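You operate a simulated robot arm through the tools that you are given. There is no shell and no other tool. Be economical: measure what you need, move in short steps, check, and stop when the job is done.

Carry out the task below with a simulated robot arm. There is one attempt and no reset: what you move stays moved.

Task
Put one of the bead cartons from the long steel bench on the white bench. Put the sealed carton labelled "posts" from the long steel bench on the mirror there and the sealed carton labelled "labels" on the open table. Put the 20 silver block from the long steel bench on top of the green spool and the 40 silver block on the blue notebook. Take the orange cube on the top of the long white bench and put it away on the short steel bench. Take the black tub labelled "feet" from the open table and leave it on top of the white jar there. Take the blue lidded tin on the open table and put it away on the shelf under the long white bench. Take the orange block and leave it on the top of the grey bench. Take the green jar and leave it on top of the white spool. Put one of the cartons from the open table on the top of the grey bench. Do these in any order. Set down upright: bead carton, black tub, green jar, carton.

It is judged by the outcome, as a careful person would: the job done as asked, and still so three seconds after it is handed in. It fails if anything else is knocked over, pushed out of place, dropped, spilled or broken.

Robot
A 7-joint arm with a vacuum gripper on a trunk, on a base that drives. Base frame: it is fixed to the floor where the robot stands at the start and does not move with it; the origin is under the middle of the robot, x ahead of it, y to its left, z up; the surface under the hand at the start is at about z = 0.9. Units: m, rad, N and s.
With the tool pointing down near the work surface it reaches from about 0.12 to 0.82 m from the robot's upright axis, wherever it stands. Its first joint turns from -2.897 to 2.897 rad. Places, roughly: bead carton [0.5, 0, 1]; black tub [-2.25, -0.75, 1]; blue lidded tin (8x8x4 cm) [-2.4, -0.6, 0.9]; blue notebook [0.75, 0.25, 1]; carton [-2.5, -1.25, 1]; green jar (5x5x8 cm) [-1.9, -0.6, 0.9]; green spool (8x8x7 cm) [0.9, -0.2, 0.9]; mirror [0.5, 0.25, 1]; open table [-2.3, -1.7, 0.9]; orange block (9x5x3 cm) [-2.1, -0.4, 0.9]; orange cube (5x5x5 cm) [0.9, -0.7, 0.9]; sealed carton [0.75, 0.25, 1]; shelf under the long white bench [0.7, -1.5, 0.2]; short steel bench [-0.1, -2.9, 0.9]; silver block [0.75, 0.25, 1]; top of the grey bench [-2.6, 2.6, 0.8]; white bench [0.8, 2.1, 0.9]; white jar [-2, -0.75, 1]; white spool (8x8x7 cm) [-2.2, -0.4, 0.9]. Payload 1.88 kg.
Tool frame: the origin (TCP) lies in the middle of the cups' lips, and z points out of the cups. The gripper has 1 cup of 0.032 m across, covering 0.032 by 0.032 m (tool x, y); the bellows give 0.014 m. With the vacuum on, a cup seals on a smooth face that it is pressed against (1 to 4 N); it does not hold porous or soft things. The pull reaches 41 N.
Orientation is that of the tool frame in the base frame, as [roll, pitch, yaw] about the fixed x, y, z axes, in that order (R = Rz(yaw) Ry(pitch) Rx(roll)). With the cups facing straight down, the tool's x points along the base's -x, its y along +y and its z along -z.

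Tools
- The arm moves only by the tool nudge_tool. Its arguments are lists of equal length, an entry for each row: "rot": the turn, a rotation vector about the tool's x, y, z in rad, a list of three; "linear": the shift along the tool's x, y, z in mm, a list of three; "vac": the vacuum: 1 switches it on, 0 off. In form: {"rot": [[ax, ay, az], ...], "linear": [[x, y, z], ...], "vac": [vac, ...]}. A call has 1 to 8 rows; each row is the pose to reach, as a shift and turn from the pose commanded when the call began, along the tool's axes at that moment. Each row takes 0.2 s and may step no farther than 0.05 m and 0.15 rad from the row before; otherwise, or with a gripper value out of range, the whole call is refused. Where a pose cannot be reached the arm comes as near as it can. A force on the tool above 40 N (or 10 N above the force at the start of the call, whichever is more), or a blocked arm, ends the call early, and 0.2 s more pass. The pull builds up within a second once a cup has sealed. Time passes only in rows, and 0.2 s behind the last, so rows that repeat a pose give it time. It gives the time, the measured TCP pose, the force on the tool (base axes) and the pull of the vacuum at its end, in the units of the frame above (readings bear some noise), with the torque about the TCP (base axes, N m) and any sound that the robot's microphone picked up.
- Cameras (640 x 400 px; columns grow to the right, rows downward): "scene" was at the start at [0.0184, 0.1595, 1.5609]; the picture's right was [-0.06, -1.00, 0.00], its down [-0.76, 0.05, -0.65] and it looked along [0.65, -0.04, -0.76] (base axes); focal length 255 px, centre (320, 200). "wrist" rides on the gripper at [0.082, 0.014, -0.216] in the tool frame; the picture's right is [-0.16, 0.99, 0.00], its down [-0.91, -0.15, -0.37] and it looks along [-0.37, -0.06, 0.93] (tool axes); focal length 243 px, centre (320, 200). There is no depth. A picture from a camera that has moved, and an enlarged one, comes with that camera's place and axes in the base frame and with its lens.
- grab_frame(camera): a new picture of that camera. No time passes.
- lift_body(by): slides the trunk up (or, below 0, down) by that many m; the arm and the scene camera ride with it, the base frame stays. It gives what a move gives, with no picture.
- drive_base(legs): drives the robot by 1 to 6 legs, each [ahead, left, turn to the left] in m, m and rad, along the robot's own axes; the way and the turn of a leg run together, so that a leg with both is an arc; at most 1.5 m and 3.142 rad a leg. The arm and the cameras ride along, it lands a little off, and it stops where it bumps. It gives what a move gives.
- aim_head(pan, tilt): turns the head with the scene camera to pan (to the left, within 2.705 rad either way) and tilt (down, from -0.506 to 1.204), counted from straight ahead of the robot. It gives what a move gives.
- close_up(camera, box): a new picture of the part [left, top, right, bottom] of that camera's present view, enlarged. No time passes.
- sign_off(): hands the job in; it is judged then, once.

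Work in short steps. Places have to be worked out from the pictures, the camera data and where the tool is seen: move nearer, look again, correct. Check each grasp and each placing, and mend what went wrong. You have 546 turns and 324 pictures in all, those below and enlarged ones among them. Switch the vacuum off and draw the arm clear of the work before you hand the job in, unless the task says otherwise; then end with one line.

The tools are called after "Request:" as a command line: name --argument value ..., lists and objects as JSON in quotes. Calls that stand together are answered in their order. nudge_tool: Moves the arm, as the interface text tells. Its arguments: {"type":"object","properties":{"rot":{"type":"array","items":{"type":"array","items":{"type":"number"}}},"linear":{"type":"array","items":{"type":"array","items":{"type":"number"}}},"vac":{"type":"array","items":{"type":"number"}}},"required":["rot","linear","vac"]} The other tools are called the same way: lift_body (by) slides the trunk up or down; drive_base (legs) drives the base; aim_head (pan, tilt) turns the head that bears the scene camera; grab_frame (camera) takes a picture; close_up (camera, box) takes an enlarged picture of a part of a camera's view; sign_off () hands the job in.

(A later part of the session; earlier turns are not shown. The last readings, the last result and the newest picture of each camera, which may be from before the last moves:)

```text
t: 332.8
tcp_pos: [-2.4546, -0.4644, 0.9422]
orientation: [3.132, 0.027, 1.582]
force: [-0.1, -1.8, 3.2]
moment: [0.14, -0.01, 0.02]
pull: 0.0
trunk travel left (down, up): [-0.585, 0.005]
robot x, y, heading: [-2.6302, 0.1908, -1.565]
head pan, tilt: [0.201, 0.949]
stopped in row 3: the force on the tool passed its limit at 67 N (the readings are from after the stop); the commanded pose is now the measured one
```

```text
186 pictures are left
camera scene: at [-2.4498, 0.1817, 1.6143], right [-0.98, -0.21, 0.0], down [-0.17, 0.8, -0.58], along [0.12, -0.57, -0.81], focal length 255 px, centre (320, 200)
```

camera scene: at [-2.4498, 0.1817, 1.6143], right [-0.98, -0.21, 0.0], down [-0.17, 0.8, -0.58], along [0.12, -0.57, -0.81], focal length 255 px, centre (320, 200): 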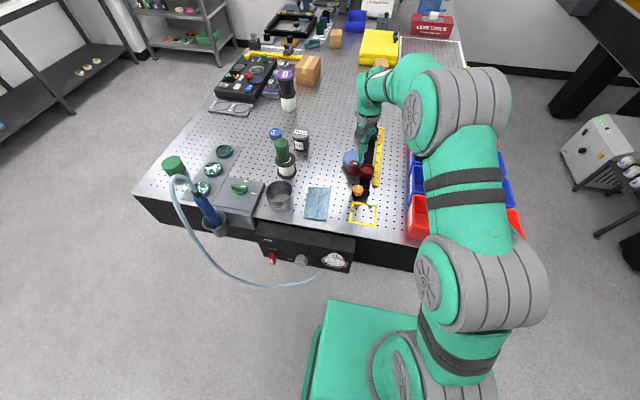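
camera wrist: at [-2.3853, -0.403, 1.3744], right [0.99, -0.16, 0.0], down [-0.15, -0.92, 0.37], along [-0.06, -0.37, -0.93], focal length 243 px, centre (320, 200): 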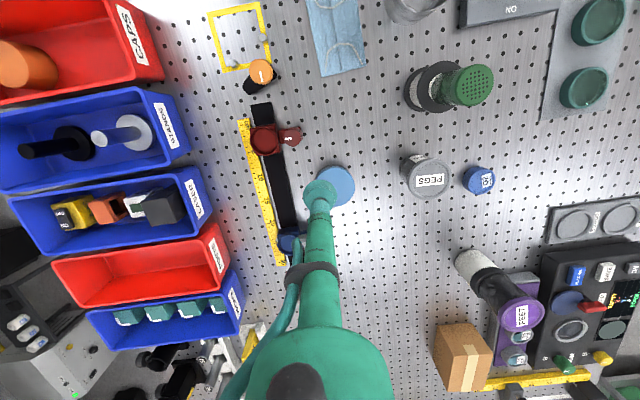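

My lift call was refused (step too large) and the sideways move dragged the tin at table level until it hit something. Stop and inspect the damage.

Request:
close_up --camera "scene" --box '[310, 120, 410, 220]'

Request:
grab_frame --camera "wrist"

```text
4.00 times, centred on (360, 170) of scene
camera zoom: at [-2.4498, 0.1817, 1.6143], right [-0.98, -0.21, 0.0], down [-0.17, 0.8, -0.58], along [0.12, -0.57, -0.81], focal length 1021 px, centre (160, 320)
```

zoom: 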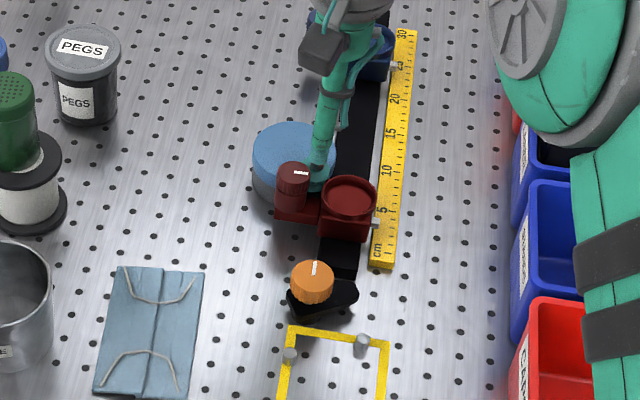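

```text
184 pictures are left
camera wrist: at [-2.4429, -0.375, 1.1558], right [0.99, -0.15, 0.01], down [-0.15, -0.91, 0.4], along [-0.05, -0.4, -0.92], focal length 243 px, centre (320, 200)
```

wrist: 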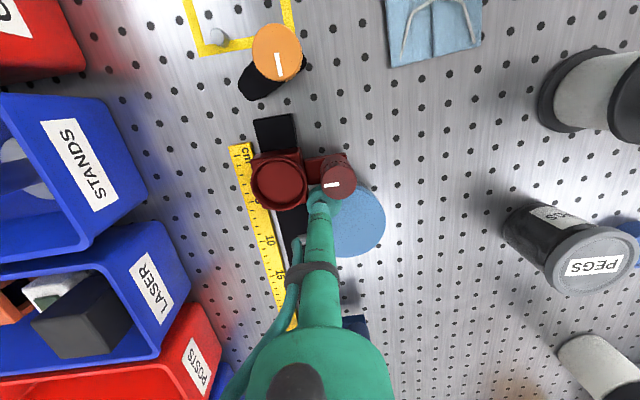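

Fixtures appear in place, tin is upright against the red clamp. Raise straight up and return to the earlier viewing pose to compare pixel by pixel.

Request:
nudge_tool --rot '[[0, 0, 0], [0, 0, 0], [0, 0, 0], [0, 0, 0], [0, 0, 0]]' --linear '[[0, 0, -40], [0, 0, -80], [0, 0, -125], [0, 0, -170], [0, 0, -213]]' --vac '[0, 0, 0, 0, 0]'

```text
t: 334.0
tcp_pos: [-2.4576, -0.4557, 1.1507]
orientation: [3.132, 0.024, 1.581]
force: [0.1, -0.7, -0.2]
moment: [0.02, 0.03, -0.01]
pull: 0.1
trunk travel left (down, up): [-0.585, 0.005]
robot x, y, heading: [-2.6299, 0.1951, -1.566]
head pan, tilt: [0.201, 0.949]
```

Request:
nudge_tool --rot '[[0, 0.012, 0], [0, 0.024, 0]]' --linear '[[-15, 29, -3], [-28, 58, -7]]' --vac '[0, 0]'

Request:
grab_frame --camera "wrist"

```text
t: 334.6
tcp_pos: [-2.3964, -0.4839, 1.1603]
orientation: [3.132, -0.002, 1.582]
force: [0.5, -1.0, 0.5]
moment: [-0.01, 0.01, 0.0]
pull: 0.0
trunk travel left (down, up): [-0.585, 0.005]
robot x, y, heading: [-2.6274, 0.1882, -1.561]
head pan, tilt: [0.201, 0.949]
```

```text
183 pictures are left
camera wrist: at [-2.3851, -0.4018, 1.3767], right [0.99, -0.16, 0.01], down [-0.15, -0.92, 0.37], along [-0.05, -0.37, -0.93], focal length 243 px, centre (320, 200)
```

wrist: 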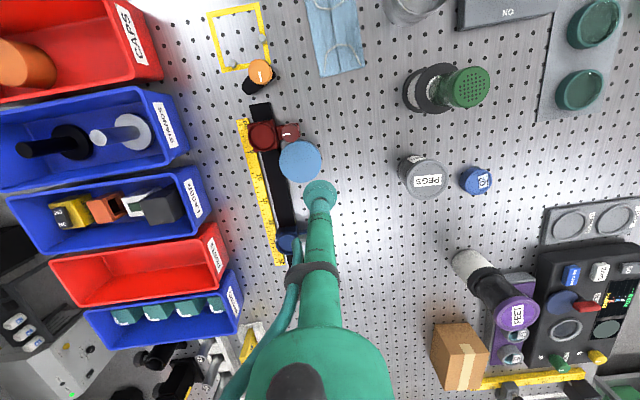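

Compare at the exact previous close pose to judge whether the red clamp shifted.

Request:
nudge_tool --rot '[[0, 0, 0], [0, 0, 0], [0, 0, 0], [0, 0, 0]]' --linear '[[-28, 8, 25], [-55, 17, 60], [-55, 17, 105], [-55, 17, 146]]' --vac '[0, 0, 0, 0]'

Request:
close_up --camera "wrist" --box '[250, 110, 390, 230]'

```text
t: 335.6
tcp_pos: [-2.3783, -0.5428, 1.0156]
orientation: [3.131, -0.001, 1.581]
force: [0.4, -1.2, -1.1]
moment: [0.0, 0.03, 0.0]
pull: 0.1
trunk travel left (down, up): [-0.585, 0.005]
robot x, y, heading: [-2.627, 0.191, -1.564]
head pan, tilt: [0.201, 0.949]
```

```text
3.33 times, centred on (320, 170) of wrist
camera zoom: at [-2.3661, -0.4596, 1.2323], right [0.99, -0.16, 0.01], down [-0.15, -0.92, 0.37], along [-0.05, -0.37, -0.93], focal length 809 px, centre (320, 300)
```

zoom: 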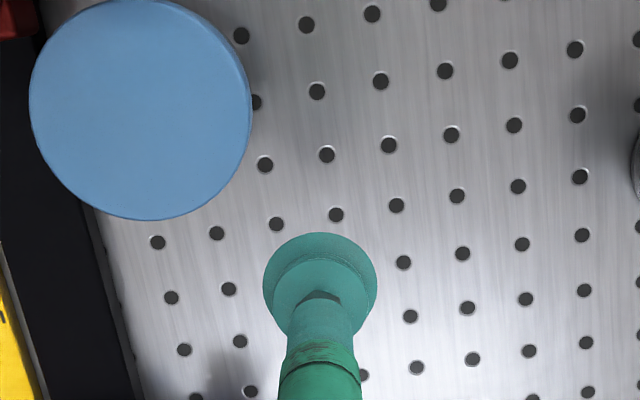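

The red clamp slid only ~8 mm along its rail; leave it. Regrasp the tin at about (-2.428,-0.502), slightly off-centre away from the clamp.

Request:
nudge_tool --rot '[[0.005, 0, 0], [0.01, 0, 0]]' --linear '[[20, -25, 0], [40, -49, 0]]' --vac '[0, 0]'

Request:
close_up --camera "wrist" --box '[250, 110, 390, 230]'

```text
t: 336.2
tcp_pos: [-2.4298, -0.4991, 1.0142]
orientation: [3.141, -0.001, 1.582]
force: [0.3, -0.7, 0.3]
moment: [-0.03, 0.03, -0.01]
pull: 0.1
trunk travel left (down, up): [-0.585, 0.005]
robot x, y, heading: [-2.6305, 0.1921, -1.561]
head pan, tilt: [0.201, 0.949]
```

```text
3.33 times, centred on (320, 170) of wrist
camera zoom: at [-2.4163, -0.417, 1.2307], right [0.99, -0.15, 0.0], down [-0.14, -0.92, 0.37], along [-0.06, -0.37, -0.93], focal length 809 px, centre (320, 300)
```

zoom: 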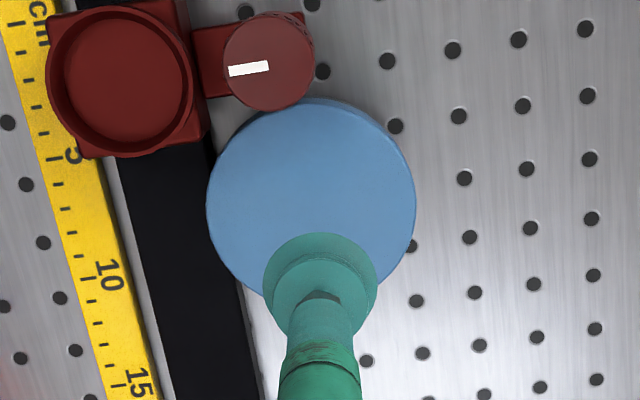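

Good. Lower onto the tin with suction.

Request:
nudge_tool --rot '[[0, 0, 0], [0, 0, 0], [0, 0, 0], [0, 0, 0], [0, 0, 0], [0, 0, 0]]' --linear '[[0, 0, 40], [0, 0, 60], [0, 0, 66], [0, 0, 71], [0, 0, 75], [0, 0, 77]]' --vac '[0, 1, 1, 1, 1, 1]'

```text
t: 337.6
tcp_pos: [-2.4288, -0.5002, 0.9431]
orientation: [3.138, 0.008, 1.581]
force: [2.1, -0.7, 31.3]
moment: [0.08, 0.26, -0.03]
pull: 40.2
trunk travel left (down, up): [-0.585, 0.005]
robot x, y, heading: [-2.6302, 0.1899, -1.563]
head pan, tilt: [0.201, 0.949]
```

Sealed. Lift straight up.

Request:
nudge_tool --rot '[[0, 0, 0], [0, 0, 0], [0, 0, 0], [0, 0, 0], [0, 0, 0], [0, 0, 0]]' --linear '[[-3, 0, -12], [-5, 0, -45], [-5, 0, -90], [-5, 0, -135], [-5, 0, -180], [-5, 0, -222]]' --vac '[1, 1, 1, 1, 1, 1]'

Request:
close_up --camera "scene" --box '[290, 110, 410, 220]'

```text
t: 339.0
tcp_pos: [-2.4256, -0.5041, 1.1607]
orientation: [3.141, -0.002, 1.582]
force: [-0.4, -0.4, -0.4]
moment: [-0.02, 0.0, 0.02]
pull: 40.7
trunk travel left (down, up): [-0.585, 0.005]
robot x, y, heading: [-2.6306, 0.1921, -1.558]
head pan, tilt: [0.201, 0.949]
```

```text
3.64 times, centred on (350, 165) of scene
camera zoom: at [-2.4497, 0.1816, 1.6147], right [-0.98, -0.21, 0.0], down [-0.17, 0.8, -0.58], along [0.12, -0.57, -0.81], focal length 928 px, centre (211, 327)
```

zoom: 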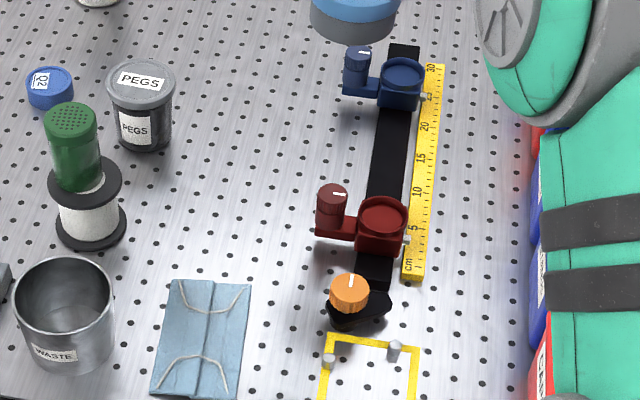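

Tin is held, surroundings intact. Retract toward the robot with small rows.

Request:
nudge_tool --rot '[[0, 0, 0], [0, 0, 0], [0, 0, 0], [0, 0, 0], [0, 0, 0], [0, 0, 0], [0, 0, 0]]' --linear '[[34, -25, 0], [70, -50, 0], [106, -75, 0], [142, -100, 0], [178, -125, 0], [214, -150, 0], [250, -175, 0]]' --vac '[1, 1, 1, 1, 1, 1, 1]'

```text
t: 340.6
tcp_pos: [-2.6064, -0.2572, 1.1631]
orientation: [3.141, 0.0, 1.582]
force: [0.2, 0.4, -1.1]
moment: [0.0, -0.02, -0.01]
pull: 41.0
trunk travel left (down, up): [-0.585, 0.005]
robot x, y, heading: [-2.6316, 0.1943, -1.561]
head pan, tilt: [0.201, 0.949]
```

Drive out and over to the long white bench (facing +x at y≈-1.5).

Request:
drive_base --legs '[[-0.42, 0, 0], [0, 1.5, 0], [0, 0.3, 0], [0, 0, 1.56], [0, -1.4, 0], [0, -0.7, 0]]'

Request:
aim_head --pan 0 --tilt 0.6

Request:
grab_frame --camera "scene"

```text
t: 365.6
tcp_pos: [-0.3528, -1.4104, 1.1629]
orientation: [3.14, 0.001, -3.119]
force: [0.1, 0.6, -0.2]
moment: [0.03, 0.0, 0.02]
pull: 40.7
trunk travel left (down, up): [-0.585, 0.005]
robot x, y, heading: [-0.8033, -1.4362, 0.022]
head pan, tilt: [0.201, 0.949]
```

```text
t: 366.4
tcp_pos: [-0.354, -1.4105, 1.1627]
orientation: [-3.141, 0.001, -3.117]
force: [0.2, 0.4, -1.7]
moment: [-0.05, -0.03, -0.01]
pull: 40.6
trunk travel left (down, up): [-0.585, 0.005]
robot x, y, heading: [-0.7981, -1.4401, 0.02]
head pan, tilt: [0.0, 0.6]
```

```text
179 pictures are left
camera scene: at [-0.7748, -1.2751, 1.643], right [0.02, -1.0, 0.0], down [-0.57, -0.01, -0.82], along [0.82, 0.02, -0.57], focal length 255 px, centre (320, 200)
```

scene: 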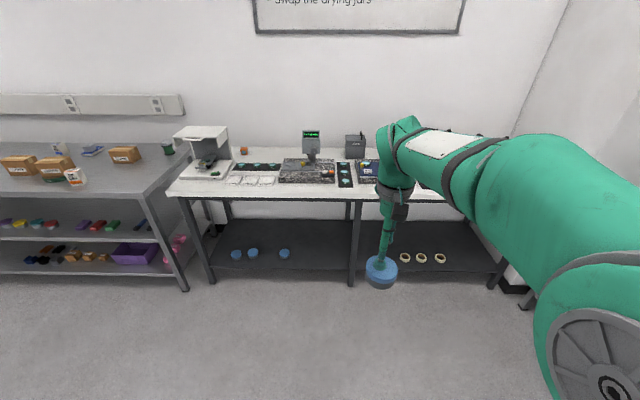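

The shelf under the white bench has free space around (0.50,-1.24). Plan: lower the trunk in free space, stretch the arm, then drive in slowly. Shift left and square the heading first.

Request:
drive_base --legs '[[0, 0.18, -0.02]]'

Request:
lift_body --by -0.3

Request:
grab_frame --camera "scene"

```text
t: 367.9
tcp_pos: [-0.3553, -1.2399, 1.1625]
orientation: [-3.141, 0.002, -3.132]
force: [0.2, -0.5, -1.3]
moment: [0.03, 0.04, 0.0]
pull: 40.3
trunk travel left (down, up): [-0.585, 0.005]
robot x, y, heading: [-0.8037, -1.2631, 0.005]
head pan, tilt: [0.0, 0.6]
```

```text
t: 370.9
tcp_pos: [-0.355, -1.2417, 0.8634]
orientation: [3.141, 0.0, -3.133]
force: [0.0, -0.1, 0.9]
moment: [0.0, 0.01, 0.03]
pull: 40.9
trunk travel left (down, up): [-0.285, 0.305]
robot x, y, heading: [-0.7986, -1.2638, 0.007]
head pan, tilt: [0.0, 0.6]
```

```text
178 pictures are left
camera scene: at [-0.7746, -1.0986, 1.3432], right [0.01, -1.0, 0.0], down [-0.56, 0.0, -0.83], along [0.83, 0.0, -0.56], focal length 255 px, centre (320, 200)
```

scene: 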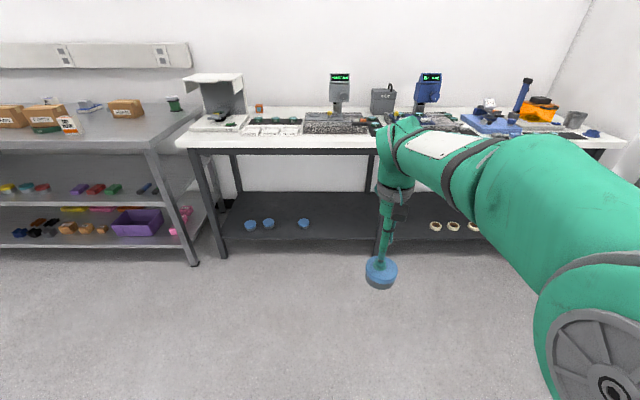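

Request:
lift_body --by -0.275

Request:
aim_head --pan 0 --tilt 0.3

Request:
grab_frame --camera "scene"

```text
t: 373.7
tcp_pos: [-0.3558, -1.2407, 0.5882]
orientation: [3.14, -0.001, -3.133]
force: [0.1, -0.1, 0.9]
moment: [0.0, -0.01, 0.0]
pull: 40.5
trunk travel left (down, up): [-0.01, 0.58]
robot x, y, heading: [-0.8037, -1.2638, 0.011]
head pan, tilt: [0.0, 0.6]
```

```text
t: 374.5
tcp_pos: [-0.3539, -1.2406, 0.5873]
orientation: [-3.141, 0.001, -3.133]
force: [0.6, 0.7, -1.0]
moment: [0.05, 0.02, -0.01]
pull: 41.2
trunk travel left (down, up): [-0.01, 0.58]
robot x, y, heading: [-0.8076, -1.2614, 0.004]
head pan, tilt: [0.0, 0.3]
```

```text
177 pictures are left
camera scene: at [-0.7696, -1.0985, 1.0955], right [0.01, -1.0, 0.0], down [-0.3, 0.0, -0.96], along [0.96, 0.01, -0.3], focal length 255 px, centre (320, 200)
```

scene: 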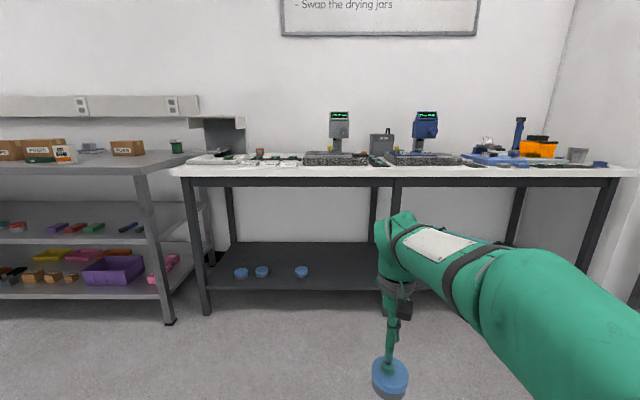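

Arm now low in free space. Stretch forward and down to z≈0.36, in steps.

Request:
nudge_tool --rot '[[0, 0, 0], [0, 0, 0], [0, 0, 0], [0, 0, 0], [0, 0, 0], [0, 0, 0], [0, 0, 0], [0, 0, 0]]' --linear '[[-38, 0, 25], [-76, 0, 50], [-114, 0, 75], [-152, 0, 100], [-190, 0, 125], [-228, 0, 150], [-266, 0, 175], [-304, 0, 200]]' --vac '[1, 1, 1, 1, 1, 1, 1, 1]'

Request:
grab_frame --camera "scene"

Request:
grab_frame --camera "wrist"

```text
t: 376.3
tcp_pos: [-0.049, -1.2392, 0.3892]
orientation: [-3.141, 0.001, -3.132]
force: [-0.1, 0.6, 0.3]
moment: [-0.01, 0.03, -0.03]
pull: 40.6
trunk travel left (down, up): [-0.01, 0.58]
robot x, y, heading: [-0.8033, -1.2648, 0.008]
head pan, tilt: [0.0, 0.3]
```

```text
176 pictures are left
camera scene: at [-0.7699, -1.0986, 1.0957], right [0.01, -1.0, 0.0], down [-0.3, 0.0, -0.96], along [0.96, 0.01, -0.3], focal length 255 px, centre (320, 200)
```

scene: 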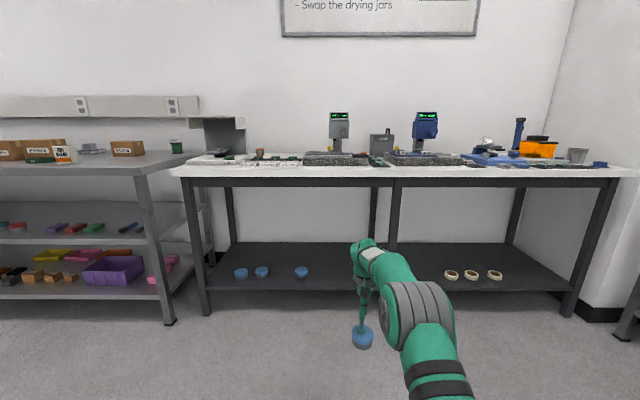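

```text
175 pictures are left
camera wrist: at [-0.1317, -1.2259, 0.6056], right [0.16, 0.99, 0.0], down [0.91, -0.15, 0.38], along [0.37, -0.06, -0.93], focal length 243 px, centre (320, 200)
```

wrist: 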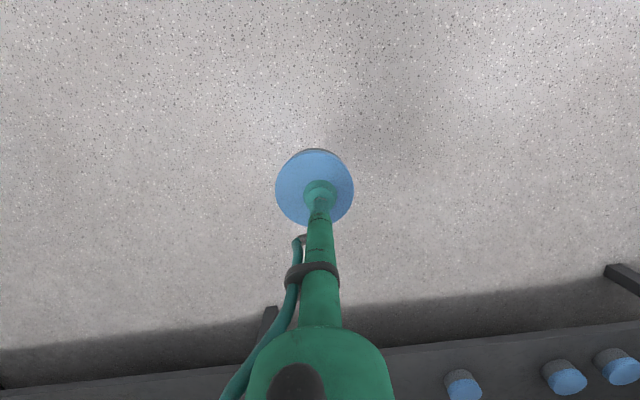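

Arm posture is low enough (wrist top ~0.75, bench underside ~0.81). Lower 55 mm more, then drive ahead 0.35 m.

Request:
nudge_tool --rot '[[0, 0, 0], [0, 0, 0]]' --linear '[[0, 0, 30], [-10, 0, 58]]' --vac '[1, 1]'

Request:
drive_base --legs '[[0.33, 0, 0]]'

Request:
grab_frame --camera "scene"

Request:
grab_frame --camera "wrist"

```text
t: 376.9
tcp_pos: [-0.0423, -1.24, 0.3302]
orientation: [3.14, -0.001, -3.134]
force: [-0.9, 0.1, -0.3]
moment: [0.04, 0.03, 0.0]
pull: 40.5
trunk travel left (down, up): [-0.01, 0.58]
robot x, y, heading: [-0.8022, -1.2619, 0.003]
head pan, tilt: [0.0, 0.3]
```

```text
t: 379.1
tcp_pos: [0.2972, -1.2384, 0.3304]
orientation: [-3.141, -0.001, -3.133]
force: [0.3, -1.0, 0.9]
moment: [0.02, 0.0, 0.0]
pull: 40.7
trunk travel left (down, up): [-0.01, 0.58]
robot x, y, heading: [-0.4649, -1.2584, -0.004]
head pan, tilt: [0.0, 0.3]
```

```text
174 pictures are left
camera scene: at [-0.4295, -1.0965, 1.0956], right [0.01, -1.0, 0.0], down [-0.3, 0.0, -0.96], along [0.96, 0.01, -0.3], focal length 255 px, centre (320, 200)
```

scene: 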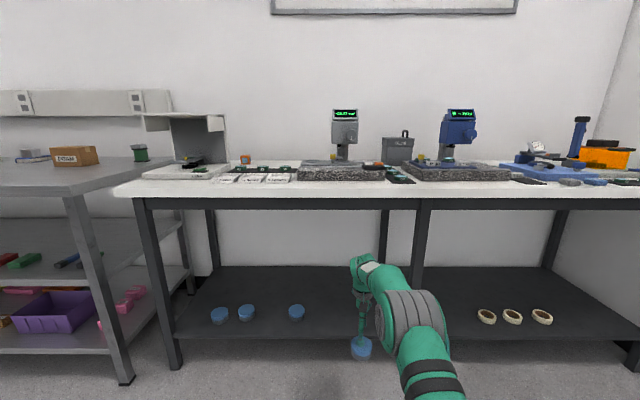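

```text
173 pictures are left
camera wrist: at [0.2169, -1.2248, 0.5463], right [0.16, 0.99, 0.0], down [0.92, -0.15, 0.37], along [0.37, -0.06, -0.93], focal length 243 px, centre (320, 200)
```

wrist: 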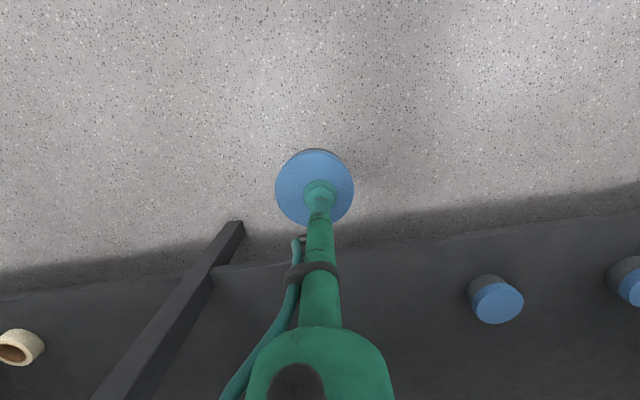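

Clear so far; shelf front edge at x≈0.45. Drive 0.22 m more to put the tin over the shelf.

Request:
drive_base --legs '[[0.22, 0, 0]]'

Request:
grab_frame --camera "scene"

Request:
grab_frame --camera "wrist"

```text
t: 380.8
tcp_pos: [0.5147, -1.2388, 0.3309]
orientation: [3.14, 0.001, -3.135]
force: [0.3, -0.1, -0.7]
moment: [0.03, 0.0, -0.01]
pull: 41.3
trunk travel left (down, up): [-0.01, 0.58]
robot x, y, heading: [-0.247, -1.2587, 0.002]
head pan, tilt: [0.0, 0.3]
```

```text
172 pictures are left
camera scene: at [-0.2127, -1.0954, 1.0956], right [0.0, -1.0, 0.0], down [-0.3, 0.0, -0.96], along [0.96, 0.0, -0.3], focal length 255 px, centre (320, 200)
```

scene: 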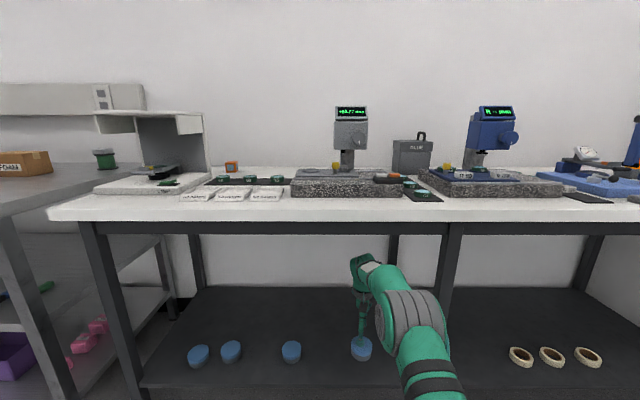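

```text
171 pictures are left
camera wrist: at [0.4336, -1.2244, 0.5463], right [0.16, 0.99, 0.0], down [0.92, -0.15, 0.37], along [0.37, -0.06, -0.93], focal length 243 px, centre (320, 200)
```

wrist: 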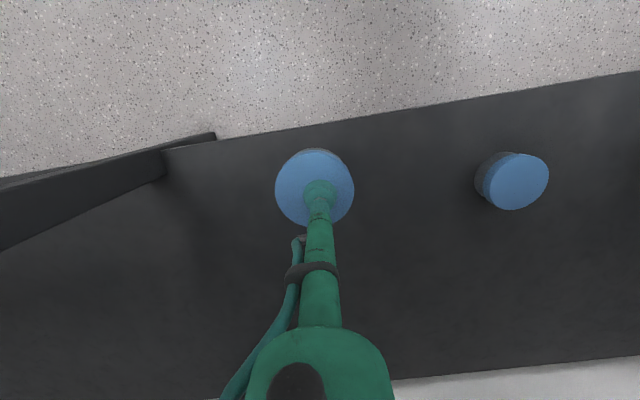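

Over the shelf. Advance 15 mm and lower to contact.

Request:
nudge_tool --rot '[[0, 0, 0], [0, 0, 0], [0, 0, 0], [0, 0, 0]]' --linear '[[-8, 0, 20], [-15, 0, 45], [-15, 0, 60], [-15, 0, 68]]' --vac '[1, 1, 1, 1]'

Request:
close_up --camera "scene" --box '[280, 240, 460, 390]'

```text
t: 381.8
tcp_pos: [0.5294, -1.2381, 0.2605]
orientation: [3.142, -0.003, -3.134]
force: [0.6, 0.9, -0.2]
moment: [0.0, -0.04, 0.03]
pull: 40.8
trunk travel left (down, up): [-0.01, 0.58]
robot x, y, heading: [-0.2475, -1.2594, 0.007]
head pan, tilt: [0.0, 0.3]
```

```text
2.67 times, centred on (370, 315) of scene
camera zoom: at [-0.2128, -1.0954, 1.0956], right [0.0, -1.0, 0.0], down [-0.3, 0.0, -0.96], along [0.96, 0.0, -0.3], focal length 681 px, centre (187, -107)
```

zoom: 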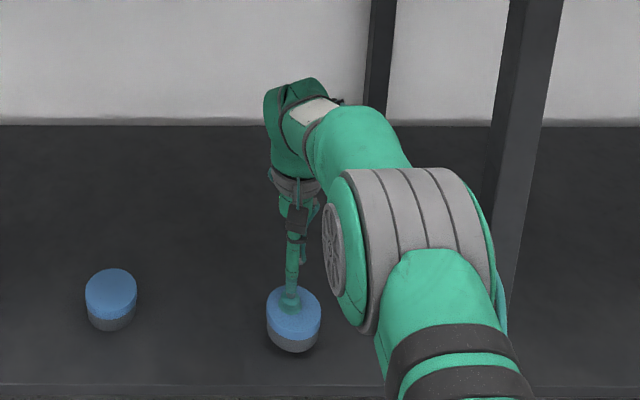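

Request:
nudge_tool --rot '[[0, 0, 0], [0, 0, 0], [0, 0, 0], [0, 0, 0], [0, 0, 0]]' --linear '[[0, 0, 6], [0, 0, 11], [0, 0, 16], [0, 0, 20], [0, 0, 24]]' --vac '[1, 1, 1, 1, 1]'

```text
t: 383.0
tcp_pos: [0.5293, -1.2374, 0.2389]
orientation: [-3.141, 0.003, -3.135]
force: [-2.0, -1.6, 10.0]
moment: [-0.23, 0.03, -0.06]
pull: 40.6
trunk travel left (down, up): [-0.01, 0.58]
robot x, y, heading: [-0.2472, -1.2609, 0.007]
head pan, tilt: [0.0, 0.3]
```

Contact (10 N) at z≈0.239. Release and lift by 90 mm.

Request:
nudge_tool --rot '[[0, 0, 0], [0, 0, 0], [0, 0, 0], [0, 0, 0], [0, 0, 0], [0, 0, 0], [0, 0, 0]]' --linear '[[0, 0, -2], [0, 0, -2], [0, 0, -2], [0, 0, -6], [0, 0, -30], [0, 0, -60], [0, 0, -90]]' --vac '[0, 0, 0, 0, 0, 0, 0]'

Request:
grab_frame --camera "wrist"

```text
t: 384.6
tcp_pos: [0.5316, -1.237, 0.3284]
orientation: [3.141, -0.004, -3.133]
force: [0.2, 0.7, -0.2]
moment: [-0.01, -0.01, 0.01]
pull: 0.1
trunk travel left (down, up): [-0.01, 0.58]
robot x, y, heading: [-0.2453, -1.2639, 0.005]
head pan, tilt: [0.0, 0.3]
```

```text
169 pictures are left
camera wrist: at [0.4502, -1.2237, 0.545], right [0.16, 0.99, 0.0], down [0.92, -0.15, 0.37], along [0.37, -0.06, -0.93], focal length 243 px, centre (320, 200)
```

wrist: 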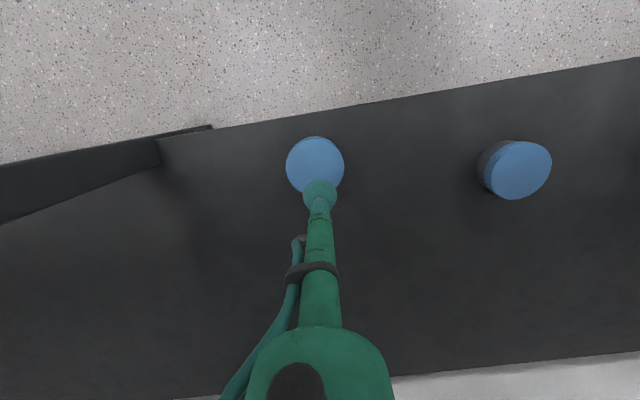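

Tin is on the shelf. Back straight out.

Request:
drive_base --legs '[[-0.55, 0, 0]]'

Request:
nudge_tool --rot '[[0, 0, 0], [0, 0, 0], [0, 0, 0], [0, 0, 0], [0, 0, 0], [0, 0, 0], [0, 0, 0], [0, 0, 0]]' --linear '[[38, 0, -20], [76, 0, -40], [114, 0, -65], [152, 0, -90], [190, 0, -115], [228, 0, -140], [266, 0, -165], [304, 0, -190]]' --vac '[0, 0, 0, 0, 0, 0, 0, 0]'

Request:
lift_body --by 0.57

Request:
aim_head --pan 0.35 --tilt 0.6

Request:
grab_frame --camera "scene"

```text
t: 387.8
tcp_pos: [-0.0221, -1.2329, 0.329]
orientation: [-3.14, 0.001, -3.121]
force: [1.1, -1.1, -0.6]
moment: [0.02, -0.02, 0.0]
pull: 0.1
trunk travel left (down, up): [-0.01, 0.58]
robot x, y, heading: [-0.796, -1.268, 0.018]
head pan, tilt: [0.0, 0.3]
```

```text
t: 389.6
tcp_pos: [-0.3232, -1.2389, 0.5177]
orientation: [3.141, -0.001, -3.12]
force: [0.3, -0.6, -0.8]
moment: [0.0, -0.02, 0.03]
pull: 0.0
trunk travel left (down, up): [-0.01, 0.58]
robot x, y, heading: [-0.8006, -1.2654, 0.019]
head pan, tilt: [0.0, 0.3]
```

```text
refused: 0.57 is not a number from -0.4 to 0.4
```

```text
t: 390.4
tcp_pos: [-0.3226, -1.2391, 0.5185]
orientation: [3.141, 0.0, -3.122]
force: [1.1, -0.4, 0.0]
moment: [-0.03, 0.02, -0.03]
pull: 0.0
trunk travel left (down, up): [-0.01, 0.58]
robot x, y, heading: [-0.7985, -1.2666, 0.02]
head pan, tilt: [0.351, 0.6]
```

```text
168 pictures are left
camera scene: at [-0.7778, -1.0713, 1.0682], right [0.36, -0.93, 0.0], down [-0.53, -0.2, -0.83], along [0.77, 0.3, -0.56], focal length 255 px, centre (320, 200)
```

scene: 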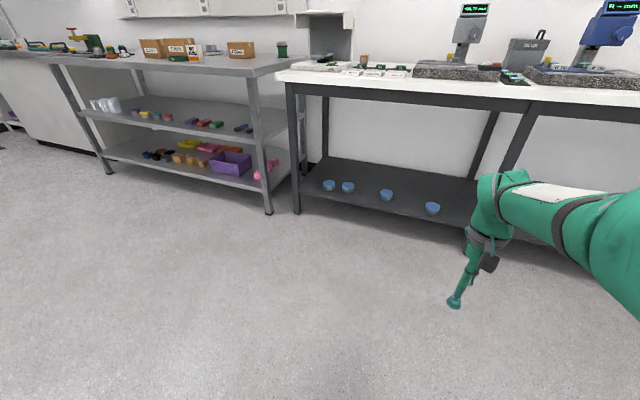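

Raise the trunk in two steps and approach the orange cube.

Request:
lift_body --by 0.3

Request:
lift_body --by 0.27

Request:
drive_base --legs '[[0, 0.4, 0], [0.45, 0, -0.02]]'

Request:
aim_head --pan 0.0 --tilt 0.7

Request:
grab_frame --camera "scene"

```text
t: 393.4
tcp_pos: [-0.323, -1.2387, 0.8183]
orientation: [3.141, 0.001, -3.12]
force: [1.6, 0.2, 0.7]
moment: [-0.01, 0.02, 0.0]
pull: 0.0
trunk travel left (down, up): [-0.31, 0.28]
robot x, y, heading: [-0.7954, -1.2654, 0.021]
head pan, tilt: [0.351, 0.6]
```

```text
t: 396.1
tcp_pos: [-0.3226, -1.2384, 1.0887]
orientation: [3.139, 0.001, -3.119]
force: [-0.1, -0.1, -0.1]
moment: [0.02, -0.01, 0.0]
pull: 0.0
trunk travel left (down, up): [-0.58, 0.01]
robot x, y, heading: [-0.7986, -1.2666, 0.021]
head pan, tilt: [0.351, 0.6]
```

```text
t: 401.0
tcp_pos: [0.1327, -0.8479, 1.0884]
orientation: [3.141, -0.001, 3.133]
force: [0.4, -0.5, 1.1]
moment: [0.01, 0.01, -0.01]
pull: 0.0
trunk travel left (down, up): [-0.58, 0.01]
robot x, y, heading: [-0.3423, -0.8622, -0.011]
head pan, tilt: [0.351, 0.6]
```

```text
t: 401.8
tcp_pos: [0.1323, -0.8476, 1.0891]
orientation: [3.141, 0.001, 3.133]
force: [1.1, -0.3, 0.1]
moment: [0.0, 0.02, 0.04]
pull: 0.0
trunk travel left (down, up): [-0.58, 0.01]
robot x, y, heading: [-0.3442, -0.8616, -0.005]
head pan, tilt: [0.0, 0.7]
```

```text
167 pictures are left
camera scene: at [-0.3155, -0.697, 1.6295], right [-0.01, -1.0, 0.0], down [-0.64, 0.01, -0.77], along [0.77, -0.01, -0.64], focal length 255 px, centre (320, 200)
```

scene: 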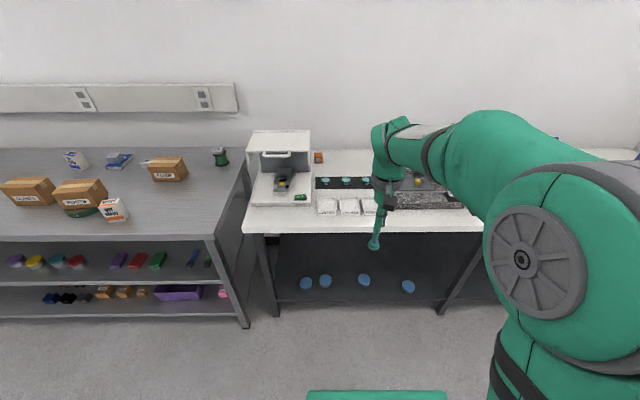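

Orange cube at about (0.88,-0.70), right beside the hood's side wall. Raise the tool and drive closer.

Request:
nudge_tool --rot '[[0, 0, 0], [0, 0, 0]]' --linear '[[0, 0, -45], [0, 0, -85]]' --vac '[0, 0]'

Request:
drive_base --legs '[[0, 0.06, 0], [0.37, 0, 0]]'

Request:
grab_frame --camera "scene"

Request:
grab_frame --camera "wrist"

```text
t: 402.4
tcp_pos: [0.1319, -0.8459, 1.1725]
orientation: [-3.141, 0.0, 3.134]
force: [-0.1, 0.0, 0.9]
moment: [0.02, -0.04, -0.01]
pull: 0.1
trunk travel left (down, up): [-0.58, 0.01]
robot x, y, heading: [-0.3428, -0.8611, -0.009]
head pan, tilt: [0.0, 0.7]
```

```text
t: 405.4
tcp_pos: [0.5002, -0.7818, 1.1716]
orientation: [3.141, -0.002, -3.136]
force: [-0.1, 0.1, -0.5]
moment: [0.0, 0.01, 0.01]
pull: 0.2
trunk travel left (down, up): [-0.58, 0.01]
robot x, y, heading: [0.0251, -0.8038, 0.002]
head pan, tilt: [0.0, 0.7]
```

```text
166 pictures are left
camera scene: at [0.0511, -0.6387, 1.6295], right [0.0, -1.0, 0.0], down [-0.64, 0.0, -0.76], along [0.76, 0.0, -0.64], focal length 255 px, centre (320, 200)
```

scene: 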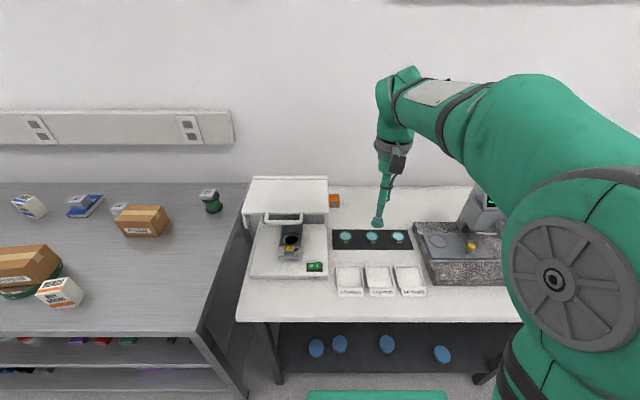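

```text
165 pictures are left
camera wrist: at [0.4203, -0.768, 1.389], right [0.16, 0.99, 0.0], down [0.92, -0.15, 0.37], along [0.37, -0.06, -0.93], focal length 243 px, centre (320, 200)
```

wrist: 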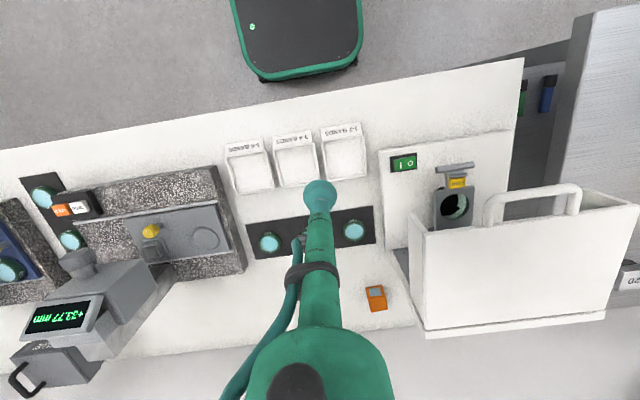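

Request:
close_up --camera "wrist" --box '[330, 240, 450, 350]'

Request:
close_up --camera "scene" --box '[290, 160, 390, 240]'

```text
3.64 times, centred on (390, 295) of wrist
camera zoom: at [0.4203, -0.768, 1.389], right [0.16, 0.99, 0.0], down [0.92, -0.15, 0.37], along [0.37, -0.06, -0.93], focal length 882 px, centre (66, -146)
```

zoom: 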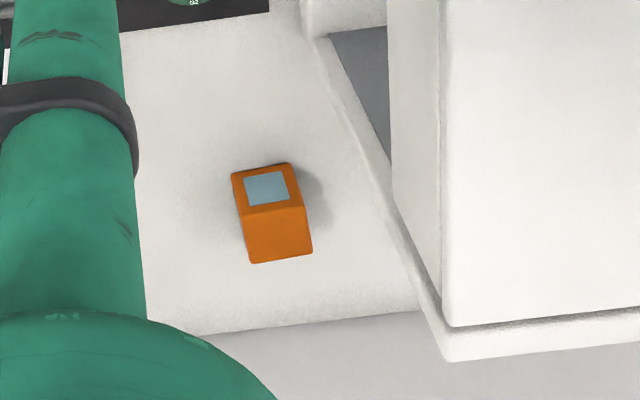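

```text
5.00 times, centred on (340, 200) of scene
camera zoom: at [0.0511, -0.6387, 1.6295], right [0.0, -1.0, 0.0], down [-0.64, 0.0, -0.76], along [0.76, 0.0, -0.64], focal length 1276 px, centre (220, 200)
```

zoom: 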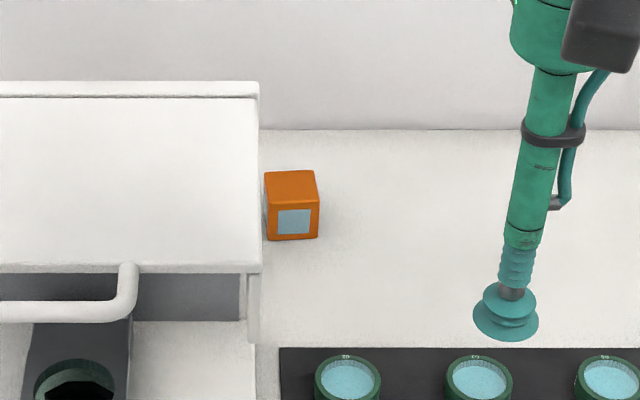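

Cube top centre ≈(0.884,-0.702,0.945). Move the base slightly closer, then reach over it.

Request:
drive_base --legs '[[0.06, 0.04, 0]]'

Request:
nudge_tool --rot '[[0, 0, 0], [0, 0, 0], [0, 0, 0], [0, 0, 0], [0, 0, 0], [0, 0, 0]]' --linear '[[-42, 3, 0], [-84, 6, 0], [-126, 10, 0], [-168, 14, 0], [-210, 18, 0], [-250, 22, 10]]' --vac '[0, 0, 0, 0, 0, 0]'

Request:
grab_frame --camera "wrist"

Request:
grab_frame --camera "scene"

```text
t: 406.4
tcp_pos: [0.561, -0.7411, 1.1709]
orientation: [3.141, -0.002, -3.139]
force: [0.2, 0.9, -0.2]
moment: [-0.05, 0.01, -0.02]
pull: 0.0
trunk travel left (down, up): [-0.58, 0.01]
robot x, y, heading: [0.0881, -0.7649, -0.001]
head pan, tilt: [0.0, 0.7]
```

```text
t: 407.8
tcp_pos: [0.814, -0.7172, 1.161]
orientation: [3.141, -0.001, -3.138]
force: [-0.3, 0.4, 0.3]
moment: [0.0, -0.01, 0.02]
pull: 0.2
trunk travel left (down, up): [-0.58, 0.01]
robot x, y, heading: [0.0794, -0.7634, 0.001]
head pan, tilt: [0.0, 0.7]
```

```text
162 pictures are left
camera wrist: at [0.7333, -0.7028, 1.3779], right [0.16, 0.99, 0.0], down [0.92, -0.15, 0.37], along [0.37, -0.06, -0.93], focal length 243 px, centre (320, 200)
```

wrist: 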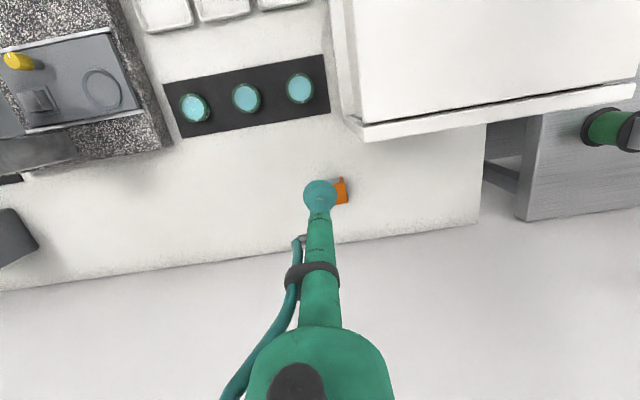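

```text
161 pictures are left
camera scene: at [0.1112, -0.5988, 1.6294], right [0.0, -1.0, 0.0], down [-0.64, 0.0, -0.76], along [0.76, 0.0, -0.64], focal length 255 px, centre (320, 200)
```

scene: 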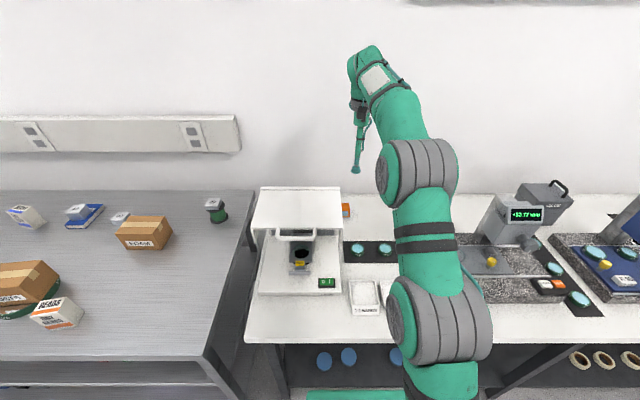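

Approach over the cube while descending partly.

Request:
nudge_tool --rot '[[0, 0, 0], [0, 0, 0], [0, 0, 0], [0, 0, 0]]' --linear '[[-20, 5, 40], [-45, 10, 80], [-66, 14, 115], [-68, 15, 140]]' --vac '[0, 0, 0, 0]'

Request:
close_up --camera "wrist" --box '[250, 110, 390, 230]'

Request:
close_up --camera "scene" --box '[290, 120, 410, 240]'

```text
t: 408.8
tcp_pos: [0.8775, -0.7036, 1.0222]
orientation: [3.141, -0.001, -3.138]
force: [0.2, 0.2, -0.3]
moment: [0.01, 0.0, -0.01]
pull: 0.1
trunk travel left (down, up): [-0.58, 0.01]
robot x, y, heading: [0.0807, -0.762, 0.001]
head pan, tilt: [0.0, 0.7]
```

```text
3.33 times, centred on (320, 170) of wrist
camera zoom: at [0.7969, -0.6892, 1.239], right [0.16, 0.99, 0.0], down [0.92, -0.15, 0.37], along [0.37, -0.06, -0.93], focal length 809 px, centre (320, 300)
```

zoom: 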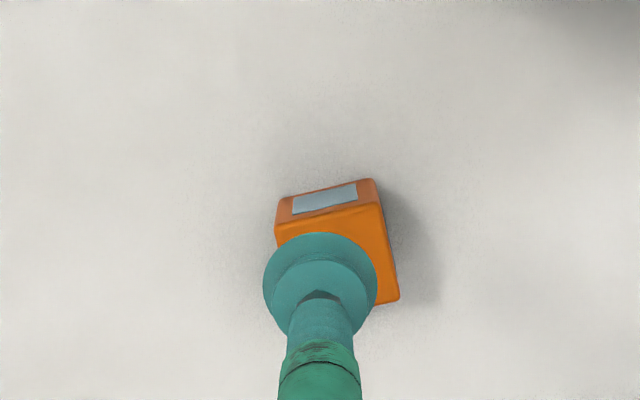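

```text
3.33 times, centred on (350, 180) of scene
camera zoom: at [0.1106, -0.5988, 1.6295], right [0.0, -1.0, 0.0], down [-0.64, 0.0, -0.76], along [0.76, 0.0, -0.64], focal length 851 px, centre (220, 267)
```

zoom: 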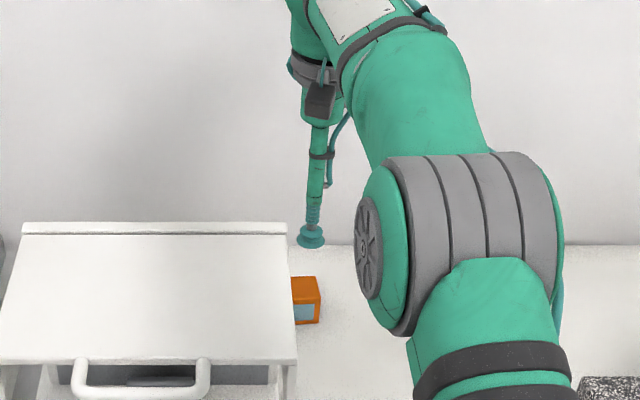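

Cube centre is nearer (0.897,-0.698). Shift 15 mm and lower with suction.

Request:
nudge_tool --rot '[[0, 0, 0], [0, 0, 0], [0, 0, 0], [0, 0, 0], [0, 0, 0], [0, 0, 0]]' --linear '[[-8, 3, 25], [-15, 4, 50], [-15, 4, 66], [-15, 4, 73], [-15, 4, 79], [-15, 4, 84]]' --vac '[0, 1, 1, 1, 1, 1]'

Request:
close_up --camera "wrist" --box '[250, 110, 390, 230]'

```text
t: 410.2
tcp_pos: [0.8935, -0.7006, 0.9368]
orientation: [3.141, -0.002, -3.139]
force: [-0.9, -0.7, 0.4]
moment: [0.0, -0.01, 0.03]
pull: 0.1
trunk travel left (down, up): [-0.58, 0.01]
robot x, y, heading: [0.0855, -0.7648, 0.0]
head pan, tilt: [0.0, 0.7]
```

```text
3.33 times, centred on (320, 170) of wrist
camera zoom: at [0.8123, -0.687, 1.1536], right [0.16, 0.99, 0.0], down [0.92, -0.15, 0.37], along [0.37, -0.06, -0.93], focal length 809 px, centre (320, 300)
```

zoom: 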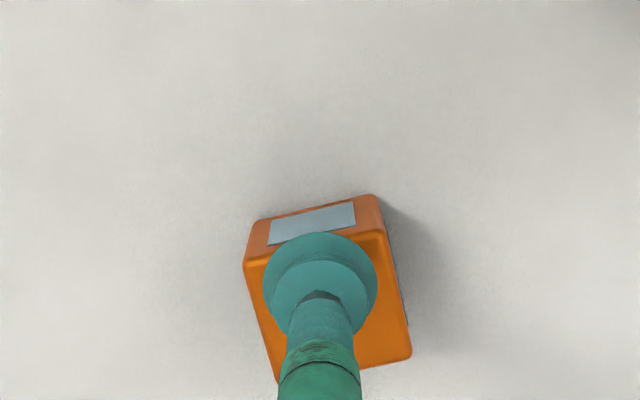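

No contact yet; shift 4 mm more and keep lowering.

Request:
nudge_tool --rot '[[0, 0, 0], [0, 0, 0], [0, 0, 0], [0, 0, 0], [0, 0, 0]]' --linear '[[-4, 1, 4], [-4, 1, 9], [-4, 1, 13], [-4, 1, 17], [-4, 1, 21]]' --vac '[1, 1, 1, 1, 1]'

```text
t: 411.4
tcp_pos: [0.8963, -0.6992, 0.9243]
orientation: [3.139, 0.009, -3.139]
force: [-3.9, 1.1, 28.8]
moment: [-0.07, 0.15, -0.17]
pull: 40.7
trunk travel left (down, up): [-0.58, 0.01]
robot x, y, heading: [0.0824, -0.7624, -0.005]
head pan, tilt: [0.0, 0.7]
```

Sealed. Lift straight up.

Request:
nudge_tool --rot '[[0, 0, 0], [0, 0, 0], [0, 0, 0], [0, 0, 0], [0, 0, 0]]' --linear '[[0, 0, -12], [0, -3, -45], [5, -10, -85], [20, -20, -120], [40, -30, -150]]' --vac '[1, 1, 1, 1, 1]'

Request:
close_up --camera "scene" --box '[260, 120, 440, 260]'

```text
t: 412.6
tcp_pos: [0.8542, -0.727, 1.0645]
orientation: [-3.141, 0.001, -3.137]
force: [0.0, -0.6, -2.1]
moment: [-0.03, 0.05, -0.01]
pull: 40.8
trunk travel left (down, up): [-0.58, 0.01]
robot x, y, heading: [0.0878, -0.7585, 0.004]
head pan, tilt: [0.0, 0.7]
```

```text
2.86 times, centred on (350, 190) of scene
camera zoom: at [0.1097, -0.5989, 1.6294], right [0.0, -1.0, 0.0], down [-0.64, 0.0, -0.77], along [0.77, 0.0, -0.64], focal length 729 px, centre (234, 229)
```

zoom: 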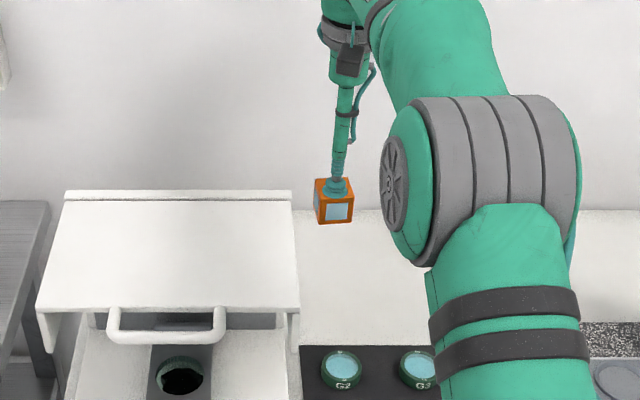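

Held. Retract while rising.

Request:
nudge_tool --rot '[[0, 0, 0], [0, 0, 0], [0, 0, 0], [0, 0, 0], [0, 0, 0], [0, 0, 0], [0, 0, 0], [0, 0, 0]]' --linear '[[38, -3, -25], [76, -6, -50], [114, -9, -75], [152, -12, -95], [195, -14, -105], [238, -16, -110], [281, -18, -110], [320, -20, -110]]' --vac '[1, 1, 1, 1, 1, 1, 1, 1]'

Request:
aim_head --pan -1.45 --tilt 0.5

Request:
grab_frame --camera "scene"

```text
t: 414.4
tcp_pos: [0.535, -0.7507, 1.175]
orientation: [-3.141, -0.002, -3.138]
force: [1.3, 0.2, -1.7]
moment: [0.0, -0.01, -0.01]
pull: 40.6
trunk travel left (down, up): [-0.58, 0.01]
robot x, y, heading: [0.0838, -0.7644, -0.001]
head pan, tilt: [0.0, 0.7]
```

```text
t: 415.9
tcp_pos: [0.5359, -0.7503, 1.1737]
orientation: [-3.141, 0.0, -3.137]
force: [-0.2, -0.2, -1.0]
moment: [0.01, 0.02, -0.03]
pull: 40.1
trunk travel left (down, up): [-0.58, 0.01]
robot x, y, heading: [0.0845, -0.7641, -0.002]
head pan, tilt: [-1.45, 0.499]
```

```text
156 pictures are left
camera scene: at [0.0362, -0.6892, 1.6472], right [-0.99, -0.12, 0.0], down [-0.06, 0.48, -0.88], along [0.11, -0.87, -0.48], focal length 255 px, centre (320, 200)
```

scene: 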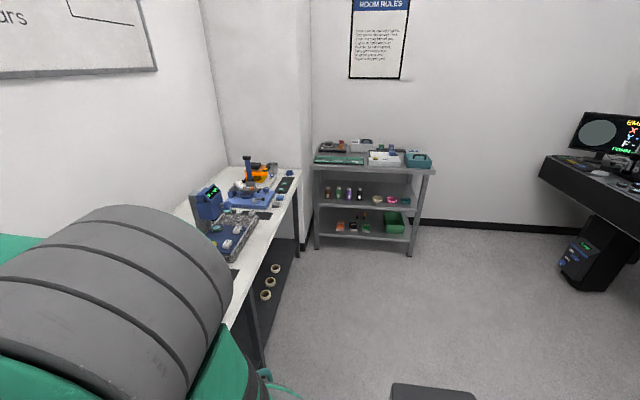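

Short steel bench: front edge y≈-2.69, x≈-0.66..0.33. Back off, turn right and drive toward it.

Request:
drive_base --legs '[[-0.5, 0, 0], [0, 0, -1.57], [1.05, 0, 0]]'

Request:
aim_head --pan 0 --tilt 0.6

Request:
grab_frame --camera "scene"

```text
t: 427.7
tcp_pos: [-0.3905, -2.2712, 1.1738]
orientation: [-3.14, -0.001, 1.585]
force: [-0.3, 0.1, -2.2]
moment: [-0.01, -0.01, 0.01]
pull: 41.1
trunk travel left (down, up): [-0.58, 0.01]
robot x, y, heading: [-0.4078, -1.8141, -1.563]
head pan, tilt: [-1.45, 0.499]
```

```text
t: 429.3
tcp_pos: [-0.3916, -2.2706, 1.1733]
orientation: [-3.139, -0.002, 1.584]
force: [-0.7, 0.2, -2.0]
moment: [-0.01, 0.02, -0.02]
pull: 41.1
trunk travel left (down, up): [-0.58, 0.01]
robot x, y, heading: [-0.4082, -1.8196, -1.558]
head pan, tilt: [0.0, 0.6]
```

```text
155 pictures are left
camera scene: at [-0.2432, -1.8445, 1.6381], right [-1.0, -0.01, 0.0], down [-0.01, 0.56, -0.83], along [0.01, -0.83, -0.56], focal length 255 px, centre (320, 200)
```

scene: 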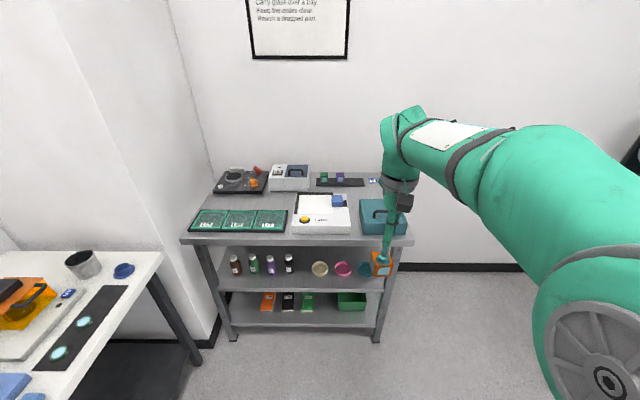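

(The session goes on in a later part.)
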